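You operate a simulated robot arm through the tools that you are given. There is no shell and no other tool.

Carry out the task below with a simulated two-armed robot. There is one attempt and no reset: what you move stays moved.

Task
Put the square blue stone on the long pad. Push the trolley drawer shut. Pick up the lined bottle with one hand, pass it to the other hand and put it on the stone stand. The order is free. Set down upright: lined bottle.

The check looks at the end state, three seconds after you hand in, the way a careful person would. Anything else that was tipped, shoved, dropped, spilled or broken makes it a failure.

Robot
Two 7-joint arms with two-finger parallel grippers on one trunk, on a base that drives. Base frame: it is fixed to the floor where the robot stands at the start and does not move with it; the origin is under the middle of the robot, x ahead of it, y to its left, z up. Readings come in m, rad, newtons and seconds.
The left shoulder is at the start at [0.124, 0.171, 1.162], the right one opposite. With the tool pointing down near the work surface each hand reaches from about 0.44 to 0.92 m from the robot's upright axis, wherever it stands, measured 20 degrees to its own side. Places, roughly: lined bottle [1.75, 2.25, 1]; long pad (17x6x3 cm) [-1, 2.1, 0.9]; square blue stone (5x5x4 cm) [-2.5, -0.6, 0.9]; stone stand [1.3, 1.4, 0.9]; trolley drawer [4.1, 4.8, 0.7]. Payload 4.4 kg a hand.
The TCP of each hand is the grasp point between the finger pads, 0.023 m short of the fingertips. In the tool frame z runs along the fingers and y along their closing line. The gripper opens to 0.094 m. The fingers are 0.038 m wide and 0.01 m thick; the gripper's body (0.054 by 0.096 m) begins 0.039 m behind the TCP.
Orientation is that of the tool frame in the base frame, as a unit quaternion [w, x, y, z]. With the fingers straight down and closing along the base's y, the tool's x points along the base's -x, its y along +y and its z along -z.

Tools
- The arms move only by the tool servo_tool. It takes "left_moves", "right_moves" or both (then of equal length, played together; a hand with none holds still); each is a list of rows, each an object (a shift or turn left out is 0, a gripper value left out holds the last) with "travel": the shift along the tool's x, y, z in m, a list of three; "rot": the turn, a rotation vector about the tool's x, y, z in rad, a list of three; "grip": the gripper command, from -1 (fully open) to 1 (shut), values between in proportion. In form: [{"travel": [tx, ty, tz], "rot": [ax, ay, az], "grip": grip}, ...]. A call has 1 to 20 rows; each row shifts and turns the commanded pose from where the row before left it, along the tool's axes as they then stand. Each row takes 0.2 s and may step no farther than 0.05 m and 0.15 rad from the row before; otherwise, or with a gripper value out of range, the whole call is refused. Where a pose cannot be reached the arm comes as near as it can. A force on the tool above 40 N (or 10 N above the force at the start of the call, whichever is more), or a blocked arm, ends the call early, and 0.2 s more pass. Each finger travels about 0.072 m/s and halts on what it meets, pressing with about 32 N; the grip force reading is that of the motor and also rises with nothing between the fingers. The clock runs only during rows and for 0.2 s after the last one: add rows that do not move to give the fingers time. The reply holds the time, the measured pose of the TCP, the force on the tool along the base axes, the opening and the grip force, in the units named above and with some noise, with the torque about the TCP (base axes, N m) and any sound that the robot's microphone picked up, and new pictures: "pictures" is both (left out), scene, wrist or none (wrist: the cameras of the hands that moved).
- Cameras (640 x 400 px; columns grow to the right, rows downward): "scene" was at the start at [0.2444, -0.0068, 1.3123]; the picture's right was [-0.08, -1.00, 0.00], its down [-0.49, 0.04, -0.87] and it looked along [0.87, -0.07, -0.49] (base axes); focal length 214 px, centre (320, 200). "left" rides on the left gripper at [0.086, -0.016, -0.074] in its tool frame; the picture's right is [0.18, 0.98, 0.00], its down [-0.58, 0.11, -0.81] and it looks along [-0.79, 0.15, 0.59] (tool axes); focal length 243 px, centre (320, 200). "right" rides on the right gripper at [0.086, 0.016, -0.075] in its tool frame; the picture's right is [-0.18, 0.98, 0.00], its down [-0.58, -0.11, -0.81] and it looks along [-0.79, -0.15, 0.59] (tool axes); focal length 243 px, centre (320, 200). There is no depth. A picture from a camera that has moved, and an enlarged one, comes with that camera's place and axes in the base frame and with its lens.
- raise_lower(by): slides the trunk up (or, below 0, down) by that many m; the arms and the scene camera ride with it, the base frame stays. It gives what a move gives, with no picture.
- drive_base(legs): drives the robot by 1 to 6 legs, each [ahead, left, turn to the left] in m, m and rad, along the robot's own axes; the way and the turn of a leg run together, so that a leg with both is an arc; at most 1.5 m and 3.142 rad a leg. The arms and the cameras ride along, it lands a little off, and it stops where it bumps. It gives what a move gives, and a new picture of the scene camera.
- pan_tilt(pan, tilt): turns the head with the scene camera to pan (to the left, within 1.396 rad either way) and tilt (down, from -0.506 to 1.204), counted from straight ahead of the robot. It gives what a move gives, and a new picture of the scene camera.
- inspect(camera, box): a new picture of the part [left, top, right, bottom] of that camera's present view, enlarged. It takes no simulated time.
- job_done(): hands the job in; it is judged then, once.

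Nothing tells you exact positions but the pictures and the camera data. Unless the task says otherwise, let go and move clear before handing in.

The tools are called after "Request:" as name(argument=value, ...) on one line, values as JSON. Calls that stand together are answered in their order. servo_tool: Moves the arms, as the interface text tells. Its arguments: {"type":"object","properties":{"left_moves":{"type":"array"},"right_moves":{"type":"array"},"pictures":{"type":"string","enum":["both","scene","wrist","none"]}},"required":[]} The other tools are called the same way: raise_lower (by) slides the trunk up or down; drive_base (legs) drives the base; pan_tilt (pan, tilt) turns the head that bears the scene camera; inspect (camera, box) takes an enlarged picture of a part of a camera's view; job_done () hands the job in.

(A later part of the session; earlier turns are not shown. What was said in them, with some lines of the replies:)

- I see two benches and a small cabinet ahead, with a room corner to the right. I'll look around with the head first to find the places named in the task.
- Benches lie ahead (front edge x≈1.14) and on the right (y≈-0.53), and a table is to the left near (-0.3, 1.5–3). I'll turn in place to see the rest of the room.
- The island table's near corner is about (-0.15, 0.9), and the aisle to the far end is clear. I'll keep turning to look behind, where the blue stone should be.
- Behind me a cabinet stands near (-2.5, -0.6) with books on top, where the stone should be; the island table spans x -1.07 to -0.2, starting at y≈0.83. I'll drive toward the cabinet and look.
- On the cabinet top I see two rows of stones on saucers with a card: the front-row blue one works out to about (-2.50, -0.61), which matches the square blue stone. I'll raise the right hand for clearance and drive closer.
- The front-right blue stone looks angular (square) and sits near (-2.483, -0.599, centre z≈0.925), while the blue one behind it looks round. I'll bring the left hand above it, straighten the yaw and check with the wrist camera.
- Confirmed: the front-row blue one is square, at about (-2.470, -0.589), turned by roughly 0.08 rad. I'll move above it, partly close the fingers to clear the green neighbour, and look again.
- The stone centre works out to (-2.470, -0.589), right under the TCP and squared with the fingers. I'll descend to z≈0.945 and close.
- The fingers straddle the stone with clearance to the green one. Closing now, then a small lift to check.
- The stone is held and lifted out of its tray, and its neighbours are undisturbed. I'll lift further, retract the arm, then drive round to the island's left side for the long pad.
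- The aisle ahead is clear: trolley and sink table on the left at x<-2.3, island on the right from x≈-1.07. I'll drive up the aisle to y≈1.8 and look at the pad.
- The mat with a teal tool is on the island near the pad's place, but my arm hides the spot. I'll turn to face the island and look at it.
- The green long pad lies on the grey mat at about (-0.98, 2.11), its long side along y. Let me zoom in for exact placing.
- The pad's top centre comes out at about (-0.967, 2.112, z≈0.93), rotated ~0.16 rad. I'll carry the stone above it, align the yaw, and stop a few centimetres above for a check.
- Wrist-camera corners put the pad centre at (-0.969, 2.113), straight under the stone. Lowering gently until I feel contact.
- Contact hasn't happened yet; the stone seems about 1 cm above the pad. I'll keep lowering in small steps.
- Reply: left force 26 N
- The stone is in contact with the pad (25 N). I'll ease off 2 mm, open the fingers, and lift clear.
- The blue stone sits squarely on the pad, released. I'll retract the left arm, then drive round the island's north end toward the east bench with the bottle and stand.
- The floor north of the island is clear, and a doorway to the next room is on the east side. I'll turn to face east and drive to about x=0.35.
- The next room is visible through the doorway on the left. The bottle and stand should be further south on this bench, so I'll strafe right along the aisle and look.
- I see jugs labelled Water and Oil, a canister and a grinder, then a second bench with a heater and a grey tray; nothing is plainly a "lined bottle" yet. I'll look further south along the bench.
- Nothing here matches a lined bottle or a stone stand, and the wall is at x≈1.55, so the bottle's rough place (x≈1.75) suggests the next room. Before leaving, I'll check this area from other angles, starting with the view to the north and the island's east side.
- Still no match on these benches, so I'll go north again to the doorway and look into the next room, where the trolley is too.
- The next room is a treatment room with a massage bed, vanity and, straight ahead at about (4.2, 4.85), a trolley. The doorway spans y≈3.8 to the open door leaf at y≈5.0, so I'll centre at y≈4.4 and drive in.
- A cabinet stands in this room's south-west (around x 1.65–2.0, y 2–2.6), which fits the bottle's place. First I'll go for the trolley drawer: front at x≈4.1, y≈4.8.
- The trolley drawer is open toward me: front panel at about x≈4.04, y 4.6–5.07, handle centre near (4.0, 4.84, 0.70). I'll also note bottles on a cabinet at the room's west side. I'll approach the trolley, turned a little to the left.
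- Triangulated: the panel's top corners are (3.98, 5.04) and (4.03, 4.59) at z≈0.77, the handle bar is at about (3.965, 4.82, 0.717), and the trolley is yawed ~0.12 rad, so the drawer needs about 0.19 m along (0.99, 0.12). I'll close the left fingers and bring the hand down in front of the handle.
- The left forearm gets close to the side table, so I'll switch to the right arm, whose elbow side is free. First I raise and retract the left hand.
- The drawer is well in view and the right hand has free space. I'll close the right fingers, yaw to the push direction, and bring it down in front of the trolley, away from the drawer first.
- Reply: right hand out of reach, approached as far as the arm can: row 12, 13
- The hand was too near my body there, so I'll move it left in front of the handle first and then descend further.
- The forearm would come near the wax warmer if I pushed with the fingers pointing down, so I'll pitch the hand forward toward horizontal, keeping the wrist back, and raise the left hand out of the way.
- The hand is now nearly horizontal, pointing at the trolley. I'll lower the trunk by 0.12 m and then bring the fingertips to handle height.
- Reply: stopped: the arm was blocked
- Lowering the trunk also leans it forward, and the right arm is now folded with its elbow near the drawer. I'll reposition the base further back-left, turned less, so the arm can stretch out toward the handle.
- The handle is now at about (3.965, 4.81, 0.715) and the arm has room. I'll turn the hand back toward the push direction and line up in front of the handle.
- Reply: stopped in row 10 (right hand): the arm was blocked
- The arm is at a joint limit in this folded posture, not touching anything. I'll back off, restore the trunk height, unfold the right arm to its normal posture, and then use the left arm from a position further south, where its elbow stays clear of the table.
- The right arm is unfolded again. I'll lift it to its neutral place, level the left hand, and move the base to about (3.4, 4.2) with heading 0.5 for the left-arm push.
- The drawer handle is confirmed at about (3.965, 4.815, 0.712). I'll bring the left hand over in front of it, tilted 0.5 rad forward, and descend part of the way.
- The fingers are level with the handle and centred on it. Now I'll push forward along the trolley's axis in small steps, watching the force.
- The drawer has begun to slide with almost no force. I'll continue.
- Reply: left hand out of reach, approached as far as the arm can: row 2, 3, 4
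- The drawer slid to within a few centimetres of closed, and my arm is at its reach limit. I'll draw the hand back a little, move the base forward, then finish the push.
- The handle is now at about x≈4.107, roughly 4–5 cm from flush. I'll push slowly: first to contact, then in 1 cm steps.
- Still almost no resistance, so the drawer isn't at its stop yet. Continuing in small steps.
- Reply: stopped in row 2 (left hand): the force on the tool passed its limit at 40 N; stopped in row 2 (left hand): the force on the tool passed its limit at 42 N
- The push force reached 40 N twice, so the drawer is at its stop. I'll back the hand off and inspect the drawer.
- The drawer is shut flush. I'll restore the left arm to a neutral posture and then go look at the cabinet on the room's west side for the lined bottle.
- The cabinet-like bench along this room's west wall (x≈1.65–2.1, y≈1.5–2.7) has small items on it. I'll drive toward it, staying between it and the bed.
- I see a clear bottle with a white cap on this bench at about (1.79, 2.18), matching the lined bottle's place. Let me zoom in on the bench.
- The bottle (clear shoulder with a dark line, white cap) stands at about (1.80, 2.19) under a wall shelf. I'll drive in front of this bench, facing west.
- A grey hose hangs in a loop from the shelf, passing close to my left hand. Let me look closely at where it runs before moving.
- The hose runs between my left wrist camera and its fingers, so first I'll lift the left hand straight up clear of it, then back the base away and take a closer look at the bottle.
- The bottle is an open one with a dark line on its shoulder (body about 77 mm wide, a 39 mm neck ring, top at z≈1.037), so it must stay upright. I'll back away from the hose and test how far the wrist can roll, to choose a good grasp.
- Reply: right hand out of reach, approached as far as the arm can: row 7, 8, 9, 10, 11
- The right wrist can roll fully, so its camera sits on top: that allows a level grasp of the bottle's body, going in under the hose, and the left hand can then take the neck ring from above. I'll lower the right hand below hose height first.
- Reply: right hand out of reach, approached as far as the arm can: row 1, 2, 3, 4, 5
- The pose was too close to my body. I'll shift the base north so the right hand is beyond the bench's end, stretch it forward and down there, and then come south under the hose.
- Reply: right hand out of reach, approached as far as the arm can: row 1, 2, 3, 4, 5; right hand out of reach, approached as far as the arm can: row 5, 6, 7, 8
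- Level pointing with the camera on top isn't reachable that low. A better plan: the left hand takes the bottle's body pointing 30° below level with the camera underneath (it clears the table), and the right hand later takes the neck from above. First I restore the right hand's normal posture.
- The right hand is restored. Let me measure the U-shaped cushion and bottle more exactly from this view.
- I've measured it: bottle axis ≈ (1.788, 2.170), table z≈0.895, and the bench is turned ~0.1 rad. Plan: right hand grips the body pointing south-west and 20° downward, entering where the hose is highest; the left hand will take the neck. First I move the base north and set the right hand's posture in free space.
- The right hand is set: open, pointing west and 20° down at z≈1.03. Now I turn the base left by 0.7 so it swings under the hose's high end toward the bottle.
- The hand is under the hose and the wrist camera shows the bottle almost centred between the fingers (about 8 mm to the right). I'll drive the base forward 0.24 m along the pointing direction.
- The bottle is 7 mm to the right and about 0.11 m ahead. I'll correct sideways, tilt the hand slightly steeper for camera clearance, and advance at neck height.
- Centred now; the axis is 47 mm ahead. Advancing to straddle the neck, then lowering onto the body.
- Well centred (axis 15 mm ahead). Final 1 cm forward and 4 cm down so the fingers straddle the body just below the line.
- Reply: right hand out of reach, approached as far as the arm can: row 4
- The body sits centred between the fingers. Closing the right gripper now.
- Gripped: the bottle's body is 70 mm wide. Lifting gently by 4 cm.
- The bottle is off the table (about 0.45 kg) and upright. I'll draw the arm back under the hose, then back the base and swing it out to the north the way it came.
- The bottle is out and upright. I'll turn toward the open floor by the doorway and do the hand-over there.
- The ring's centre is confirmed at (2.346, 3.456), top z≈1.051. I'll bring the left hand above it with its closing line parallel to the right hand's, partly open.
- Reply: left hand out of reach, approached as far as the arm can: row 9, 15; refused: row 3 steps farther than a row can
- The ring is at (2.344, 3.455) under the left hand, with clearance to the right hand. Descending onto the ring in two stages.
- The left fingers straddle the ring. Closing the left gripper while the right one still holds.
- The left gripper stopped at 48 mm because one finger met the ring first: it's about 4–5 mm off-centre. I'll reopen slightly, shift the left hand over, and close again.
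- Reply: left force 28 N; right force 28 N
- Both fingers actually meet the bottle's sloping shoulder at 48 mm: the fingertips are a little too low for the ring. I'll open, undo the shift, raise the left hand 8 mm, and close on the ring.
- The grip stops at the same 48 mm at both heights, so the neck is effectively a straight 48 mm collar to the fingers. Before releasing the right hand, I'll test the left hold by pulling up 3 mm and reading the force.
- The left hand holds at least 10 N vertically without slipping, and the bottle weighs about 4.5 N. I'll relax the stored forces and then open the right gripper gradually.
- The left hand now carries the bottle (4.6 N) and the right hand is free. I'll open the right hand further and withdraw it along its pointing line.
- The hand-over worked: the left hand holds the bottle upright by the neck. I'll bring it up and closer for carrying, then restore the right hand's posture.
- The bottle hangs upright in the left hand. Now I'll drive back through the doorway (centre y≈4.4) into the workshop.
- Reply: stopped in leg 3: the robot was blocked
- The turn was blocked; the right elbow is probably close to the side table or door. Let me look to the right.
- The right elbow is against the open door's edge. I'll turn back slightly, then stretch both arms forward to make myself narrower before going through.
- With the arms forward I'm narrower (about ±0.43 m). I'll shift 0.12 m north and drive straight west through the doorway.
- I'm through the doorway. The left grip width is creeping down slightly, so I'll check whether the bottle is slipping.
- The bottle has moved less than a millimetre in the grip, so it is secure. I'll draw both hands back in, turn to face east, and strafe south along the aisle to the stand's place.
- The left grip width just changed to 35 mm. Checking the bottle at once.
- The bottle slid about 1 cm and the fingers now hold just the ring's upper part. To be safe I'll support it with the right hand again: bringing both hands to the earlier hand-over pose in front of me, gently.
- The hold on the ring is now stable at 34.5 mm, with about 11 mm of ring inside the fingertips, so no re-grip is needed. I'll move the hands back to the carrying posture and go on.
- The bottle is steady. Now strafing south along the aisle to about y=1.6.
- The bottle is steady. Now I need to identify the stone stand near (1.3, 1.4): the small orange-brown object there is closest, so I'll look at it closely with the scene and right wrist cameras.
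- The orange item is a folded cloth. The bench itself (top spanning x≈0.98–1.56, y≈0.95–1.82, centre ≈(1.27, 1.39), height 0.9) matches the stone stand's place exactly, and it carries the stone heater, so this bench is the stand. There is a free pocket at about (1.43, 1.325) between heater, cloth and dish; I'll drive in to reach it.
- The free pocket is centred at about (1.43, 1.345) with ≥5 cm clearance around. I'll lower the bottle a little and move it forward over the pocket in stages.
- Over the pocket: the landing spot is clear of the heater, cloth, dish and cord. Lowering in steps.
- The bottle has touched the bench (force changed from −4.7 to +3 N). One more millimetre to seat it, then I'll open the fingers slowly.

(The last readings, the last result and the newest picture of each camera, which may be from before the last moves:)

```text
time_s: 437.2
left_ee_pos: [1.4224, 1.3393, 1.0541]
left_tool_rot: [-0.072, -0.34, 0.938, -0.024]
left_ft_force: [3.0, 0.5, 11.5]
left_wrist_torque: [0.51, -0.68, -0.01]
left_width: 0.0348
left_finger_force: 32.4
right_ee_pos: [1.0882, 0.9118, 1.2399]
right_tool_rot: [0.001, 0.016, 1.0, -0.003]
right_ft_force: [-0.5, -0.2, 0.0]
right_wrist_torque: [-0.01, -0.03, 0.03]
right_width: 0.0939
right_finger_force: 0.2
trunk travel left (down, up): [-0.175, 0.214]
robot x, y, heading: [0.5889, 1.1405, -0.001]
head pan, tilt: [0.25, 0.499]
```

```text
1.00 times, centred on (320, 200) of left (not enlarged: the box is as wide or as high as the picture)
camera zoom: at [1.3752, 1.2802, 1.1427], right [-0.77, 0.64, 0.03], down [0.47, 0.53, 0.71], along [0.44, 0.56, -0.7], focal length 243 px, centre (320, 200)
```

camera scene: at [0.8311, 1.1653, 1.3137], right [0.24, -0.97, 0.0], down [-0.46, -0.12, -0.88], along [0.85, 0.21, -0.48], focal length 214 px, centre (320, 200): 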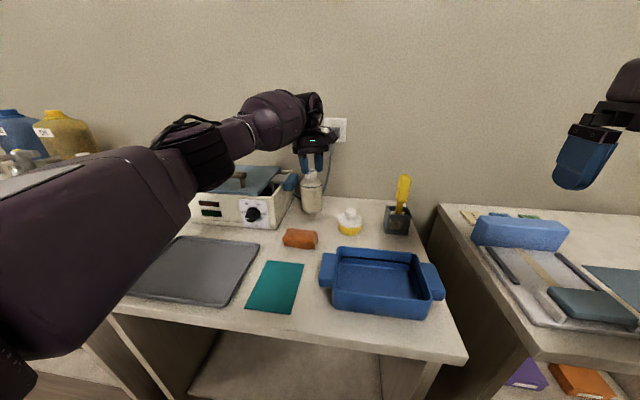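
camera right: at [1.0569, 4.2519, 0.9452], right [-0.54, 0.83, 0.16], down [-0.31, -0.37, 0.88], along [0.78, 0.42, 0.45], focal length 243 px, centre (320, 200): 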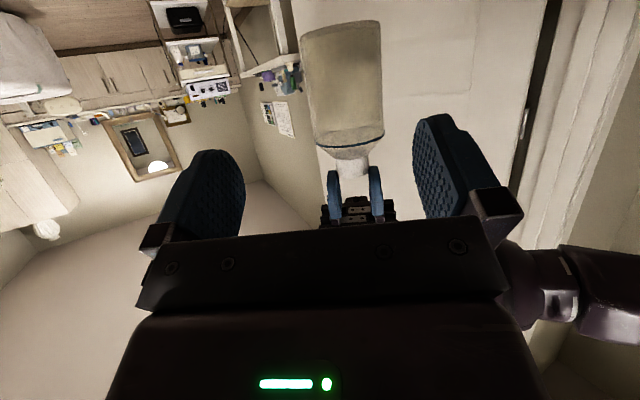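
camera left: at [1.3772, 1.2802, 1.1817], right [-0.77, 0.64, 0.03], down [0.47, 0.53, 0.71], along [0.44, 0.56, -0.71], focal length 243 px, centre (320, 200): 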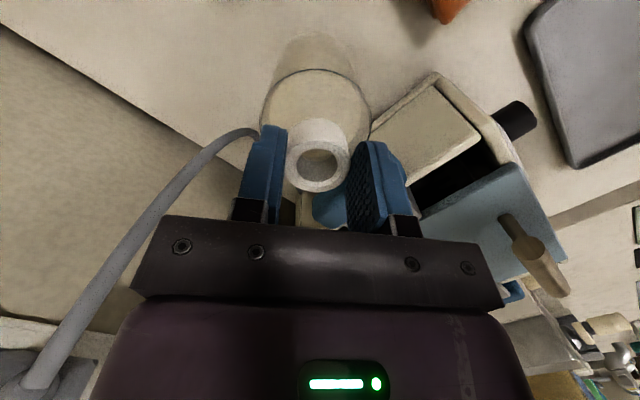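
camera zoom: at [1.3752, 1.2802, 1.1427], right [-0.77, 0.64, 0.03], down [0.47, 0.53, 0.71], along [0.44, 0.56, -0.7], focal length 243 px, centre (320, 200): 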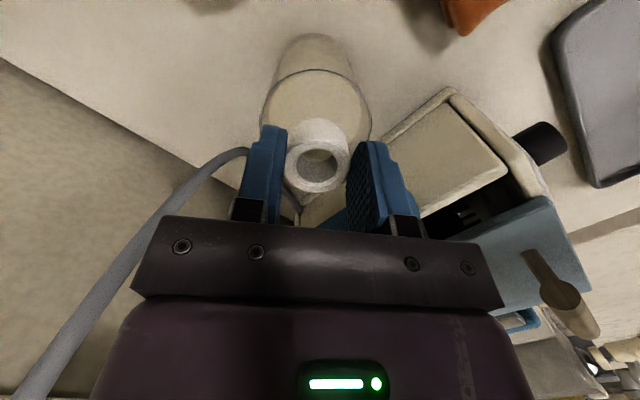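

Request:
servo_tool(left_moves=[{"travel": [0.0002, 0, -0.0015]}, {"travel": [0, 0, 0]}, {"grip": 0.24}, {"grip": 0.18}, {"grip": 0.1}, {"grip": 0.0}, {"grip": -0.1}, {"travel": [0, 0, 0]}], pictures="both")

Request:
inspect(camera="scene", box=[270, 150, 370, 240])

```text
time_s: 439.0
left_ee_pos: [1.4223, 1.3406, 1.0533]
left_tool_rot: [-0.073, -0.339, 0.938, -0.023]
left_ft_force: [-0.6, 0.4, -0.6]
left_wrist_torque: [0.02, 0.07, 0.01]
left_width: 0.0518
left_finger_force: 0.2
right_ee_pos: [1.0889, 0.9119, 1.239]
right_tool_rot: [0.0, 0.017, 1.0, -0.002]
right_ft_force: [-0.4, 1.1, -0.1]
right_wrist_torque: [0.01, 0.05, 0.01]
right_width: 0.0942
right_finger_force: 0.1
trunk travel left (down, up): [-0.175, 0.214]
robot x, y, heading: [0.5893, 1.1394, -0.001]
head pan, tilt: [0.25, 0.499]
camera scene: at [0.8311, 1.1654, 1.3136], right [0.24, -0.97, 0.0], down [-0.46, -0.12, -0.88], along [0.85, 0.21, -0.48], focal length 214 px, centre (320, 200)
camera left: at [1.3764, 1.2804, 1.1417], right [-0.77, 0.64, 0.03], down [0.47, 0.53, 0.71], along [0.44, 0.56, -0.71], focal length 243 px, centre (320, 200)
```

scene: 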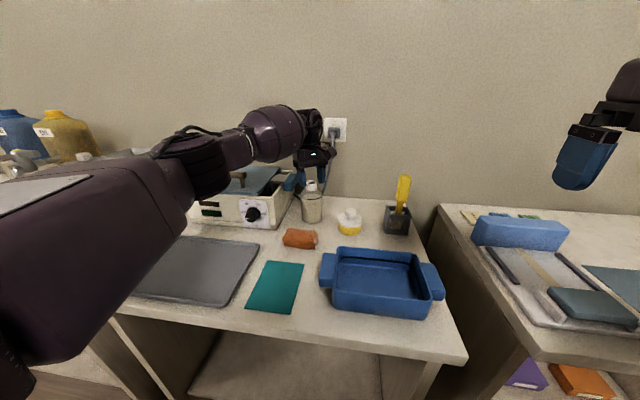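
left: 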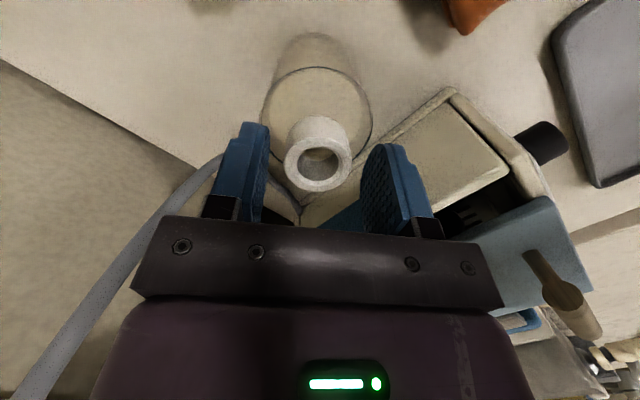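

```text
4.44 times, centred on (320, 195) of scene
camera zoom: at [0.8311, 1.1654, 1.3136], right [0.24, -0.97, 0.0], down [-0.46, -0.12, -0.88], along [0.85, 0.21, -0.48], focal length 953 px, centre (320, 222)
```

zoom: 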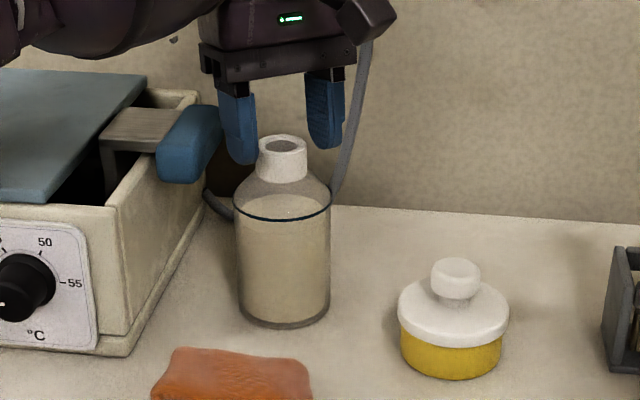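

The bottle stands free and upright on the bench. I'll raise the left hand straight up, then draw it back.

Request:
servo_tool(left_moves=[{"travel": [0.0015, 0, -0.0099]}, {"travel": [0.0015, 0, -0.0099]}, {"travel": [0.0031, 0.0001, -0.0198]}, {"travel": [0.0031, 0.0001, -0.0198]}, {"travel": [0.0031, 0.0001, -0.0198]}, {"travel": [0, 0, 0]}], pictures="both")

Request:
inspect(camera="scene", box=[270, 130, 370, 240])

```text
time_s: 440.4
left_ee_pos: [1.4233, 1.3397, 1.1333]
left_tool_rot: [-0.074, -0.339, 0.937, -0.023]
left_ft_force: [-0.2, 0.2, 0.4]
left_wrist_torque: [0.0, 0.01, -0.06]
left_width: 0.0518
left_finger_force: 0.0
right_ee_pos: [1.0887, 0.9123, 1.2386]
right_tool_rot: [0.0, 0.016, 1.0, -0.003]
right_ft_force: [0.1, 0.5, -1.6]
right_wrist_torque: [0.0, 0.0, -0.03]
right_width: 0.0941
right_finger_force: 0.1
trunk travel left (down, up): [-0.175, 0.214]
robot x, y, heading: [0.5892, 1.1442, -0.001]
head pan, tilt: [0.25, 0.499]
camera scene: at [0.8315, 1.1655, 1.3134], right [0.24, -0.97, 0.0], down [-0.46, -0.12, -0.88], along [0.85, 0.21, -0.48], focal length 214 px, centre (320, 200)
camera left: at [1.3769, 1.2808, 1.2217], right [-0.77, 0.64, 0.03], down [0.47, 0.53, 0.71], along [0.43, 0.56, -0.71], focal length 243 px, centre (320, 200)
```

scene: 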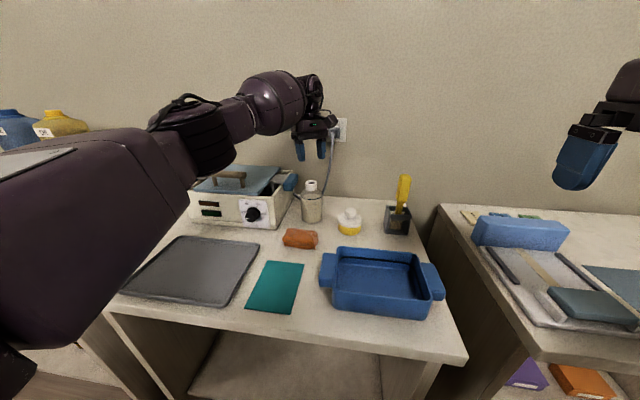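
left: 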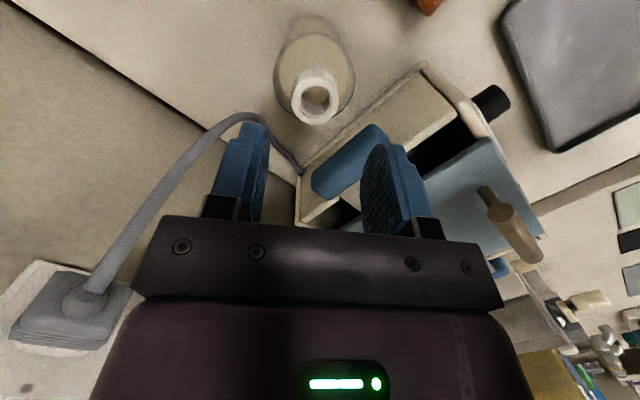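

```text
3.64 times, centred on (320, 185) of scene
camera zoom: at [0.8315, 1.1655, 1.3134], right [0.24, -0.97, 0.0], down [-0.46, -0.12, -0.88], along [0.85, 0.21, -0.48], focal length 780 px, centre (320, 254)
```

zoom: 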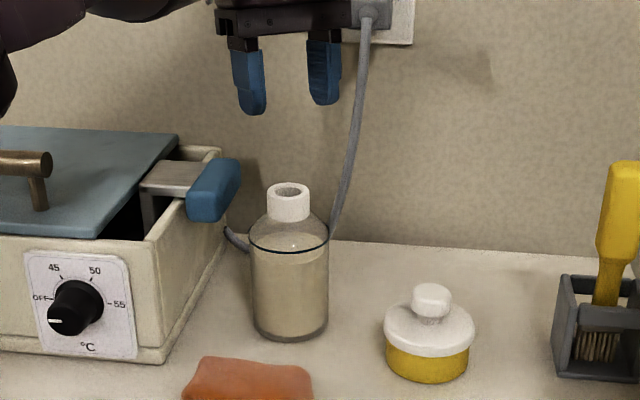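

The bottle is standing upright and steady. Retracting the left hand and backing the base away.

Request:
servo_tool(left_moves=[{"travel": [0.0061, 0.0002, -0.0396]}, {"travel": [0.0327, 0.0299, -0.0011]}, {"travel": [0.0327, 0.0299, -0.0011]}, {"travel": [0.0327, 0.0299, -0.0011]}, {"travel": [0.0327, 0.0299, -0.0011]}, {"travel": [0.0327, 0.0299, -0.0011]}, {"travel": [0.0327, 0.0299, -0.0011]}, {"travel": [0.0327, 0.0299, -0.0011]}, {"travel": [0, 0, 0]}], pictures="scene")

Request:
drive_base(legs=[[-0.25, 0, 0]])

Request:
inspect(camera="scene", box=[200, 120, 460, 300])

```text
time_s: 442.4
left_ee_pos: [1.116, 1.3569, 1.2167]
left_tool_rot: [-0.073, -0.339, 0.938, -0.023]
left_ft_force: [0.3, 0.0, 0.2]
left_wrist_torque: [0.0, 0.0, -0.01]
left_width: 0.0515
left_finger_force: 0.0
right_ee_pos: [1.09, 0.9131, 1.2389]
right_tool_rot: [-0.001, 0.017, 1.0, -0.003]
right_ft_force: [-0.4, -0.5, 0.3]
right_wrist_torque: [-0.02, 0.03, -0.03]
right_width: 0.0942
right_finger_force: 0.1
trunk travel left (down, up): [-0.175, 0.214]
robot x, y, heading: [0.5875, 1.1446, -0.004]
head pan, tilt: [0.25, 0.499]
camera scene: at [0.8318, 1.1651, 1.3133], right [0.24, -0.97, 0.0], down [-0.46, -0.12, -0.88], along [0.85, 0.21, -0.48], focal length 214 px, centre (320, 200)
```

scene: 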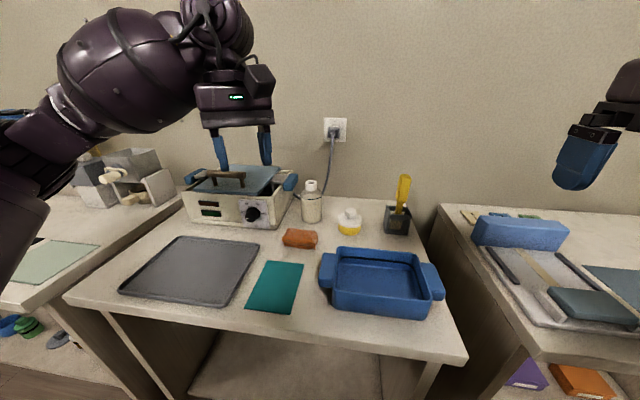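

```text
time_s: 444.2
left_ee_pos: [0.8647, 1.3577, 1.2173]
left_tool_rot: [-0.073, -0.339, 0.938, -0.024]
left_ft_force: [0.6, -0.8, 0.2]
left_wrist_torque: [-0.03, 0.01, -0.01]
left_width: 0.0517
left_finger_force: 0.0
right_ee_pos: [0.8379, 0.9128, 1.2387]
right_tool_rot: [0.0, 0.017, 1.0, -0.003]
right_ft_force: [-0.2, -0.5, 0.5]
right_wrist_torque: [-0.01, -0.01, -0.03]
right_width: 0.094
right_finger_force: 0.1
trunk travel left (down, up): [-0.175, 0.214]
robot x, y, heading: [0.3368, 1.1422, -0.004]
head pan, tilt: [0.25, 0.499]
camera scene: at [0.5784, 1.1665, 1.3136], right [0.24, -0.97, 0.0], down [-0.46, -0.12, -0.88], along [0.85, 0.21, -0.48], focal length 214 px, centre (320, 200)
```

scene: 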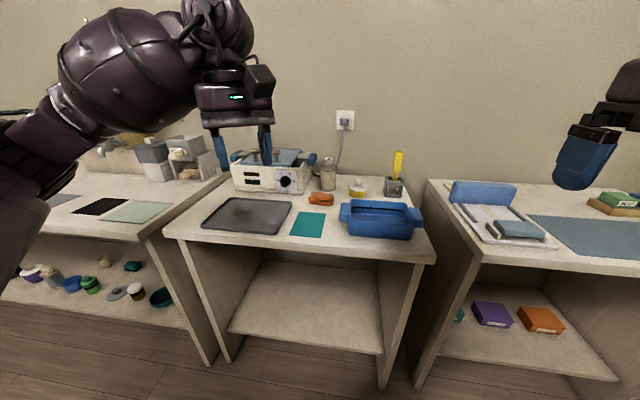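

```text
2.22 times, centred on (330, 210) of scene
camera zoom: at [0.5784, 1.1665, 1.3136], right [0.24, -0.97, 0.0], down [-0.46, -0.12, -0.88], along [0.85, 0.21, -0.48], focal length 477 px, centre (298, 178)
```

zoom: 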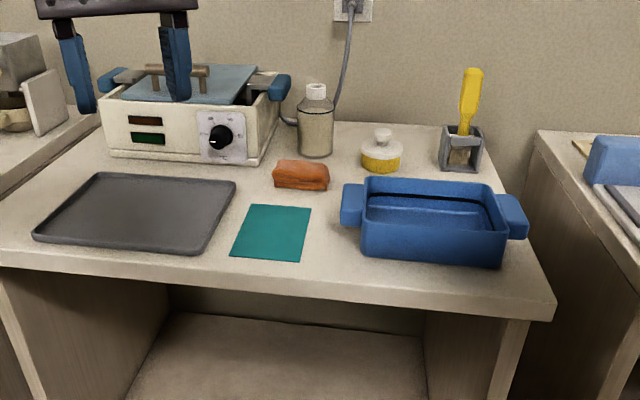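

All three parts are done. The square blue stone is on the long pad, the trolley drawer is shut, and the lined bottle stands upright on the bench with the stone heater, which I took to be the stone stand. Both hands are empty and clear, so I'm handing in.

Request:
job_done()

```text
The job is handed in.
```

I handed in the job with all three parts finished, but which bench counts as the stone stand was my judgement.

- **Blue stone:** the square blue stone is on the long pad, set down and released. I saw it steady there but didn't go back to look before handing in.
- **Trolley drawer:** the drawer is pushed to its stop and looked flush when I backed away.
- **Lined bottle:** my right hand picked it up and passed it to the left hand in the air. The left hand then set it down on the bench and let go; it was standing upright and free.

**Stone stand:** I saw no separate object that looked like a stone stand. I put the bottle on the bench that holds the stone heater, because the centre and height of its top match the place you gave. If you meant something else, such as the dark tray on that bench, the bottle is in the wrong spot.

**Bottle slip:** it slid about 1 cm in the left hand while I carried it, then held firm.

**Light contacts:** while turning in the treatment room, the robot was stopped, apparently by its right elbow against the edge of the open door. Earlier, the closed left hand swept past the hose hanging from the shelf there. I saw nothing moved or knocked over by either.
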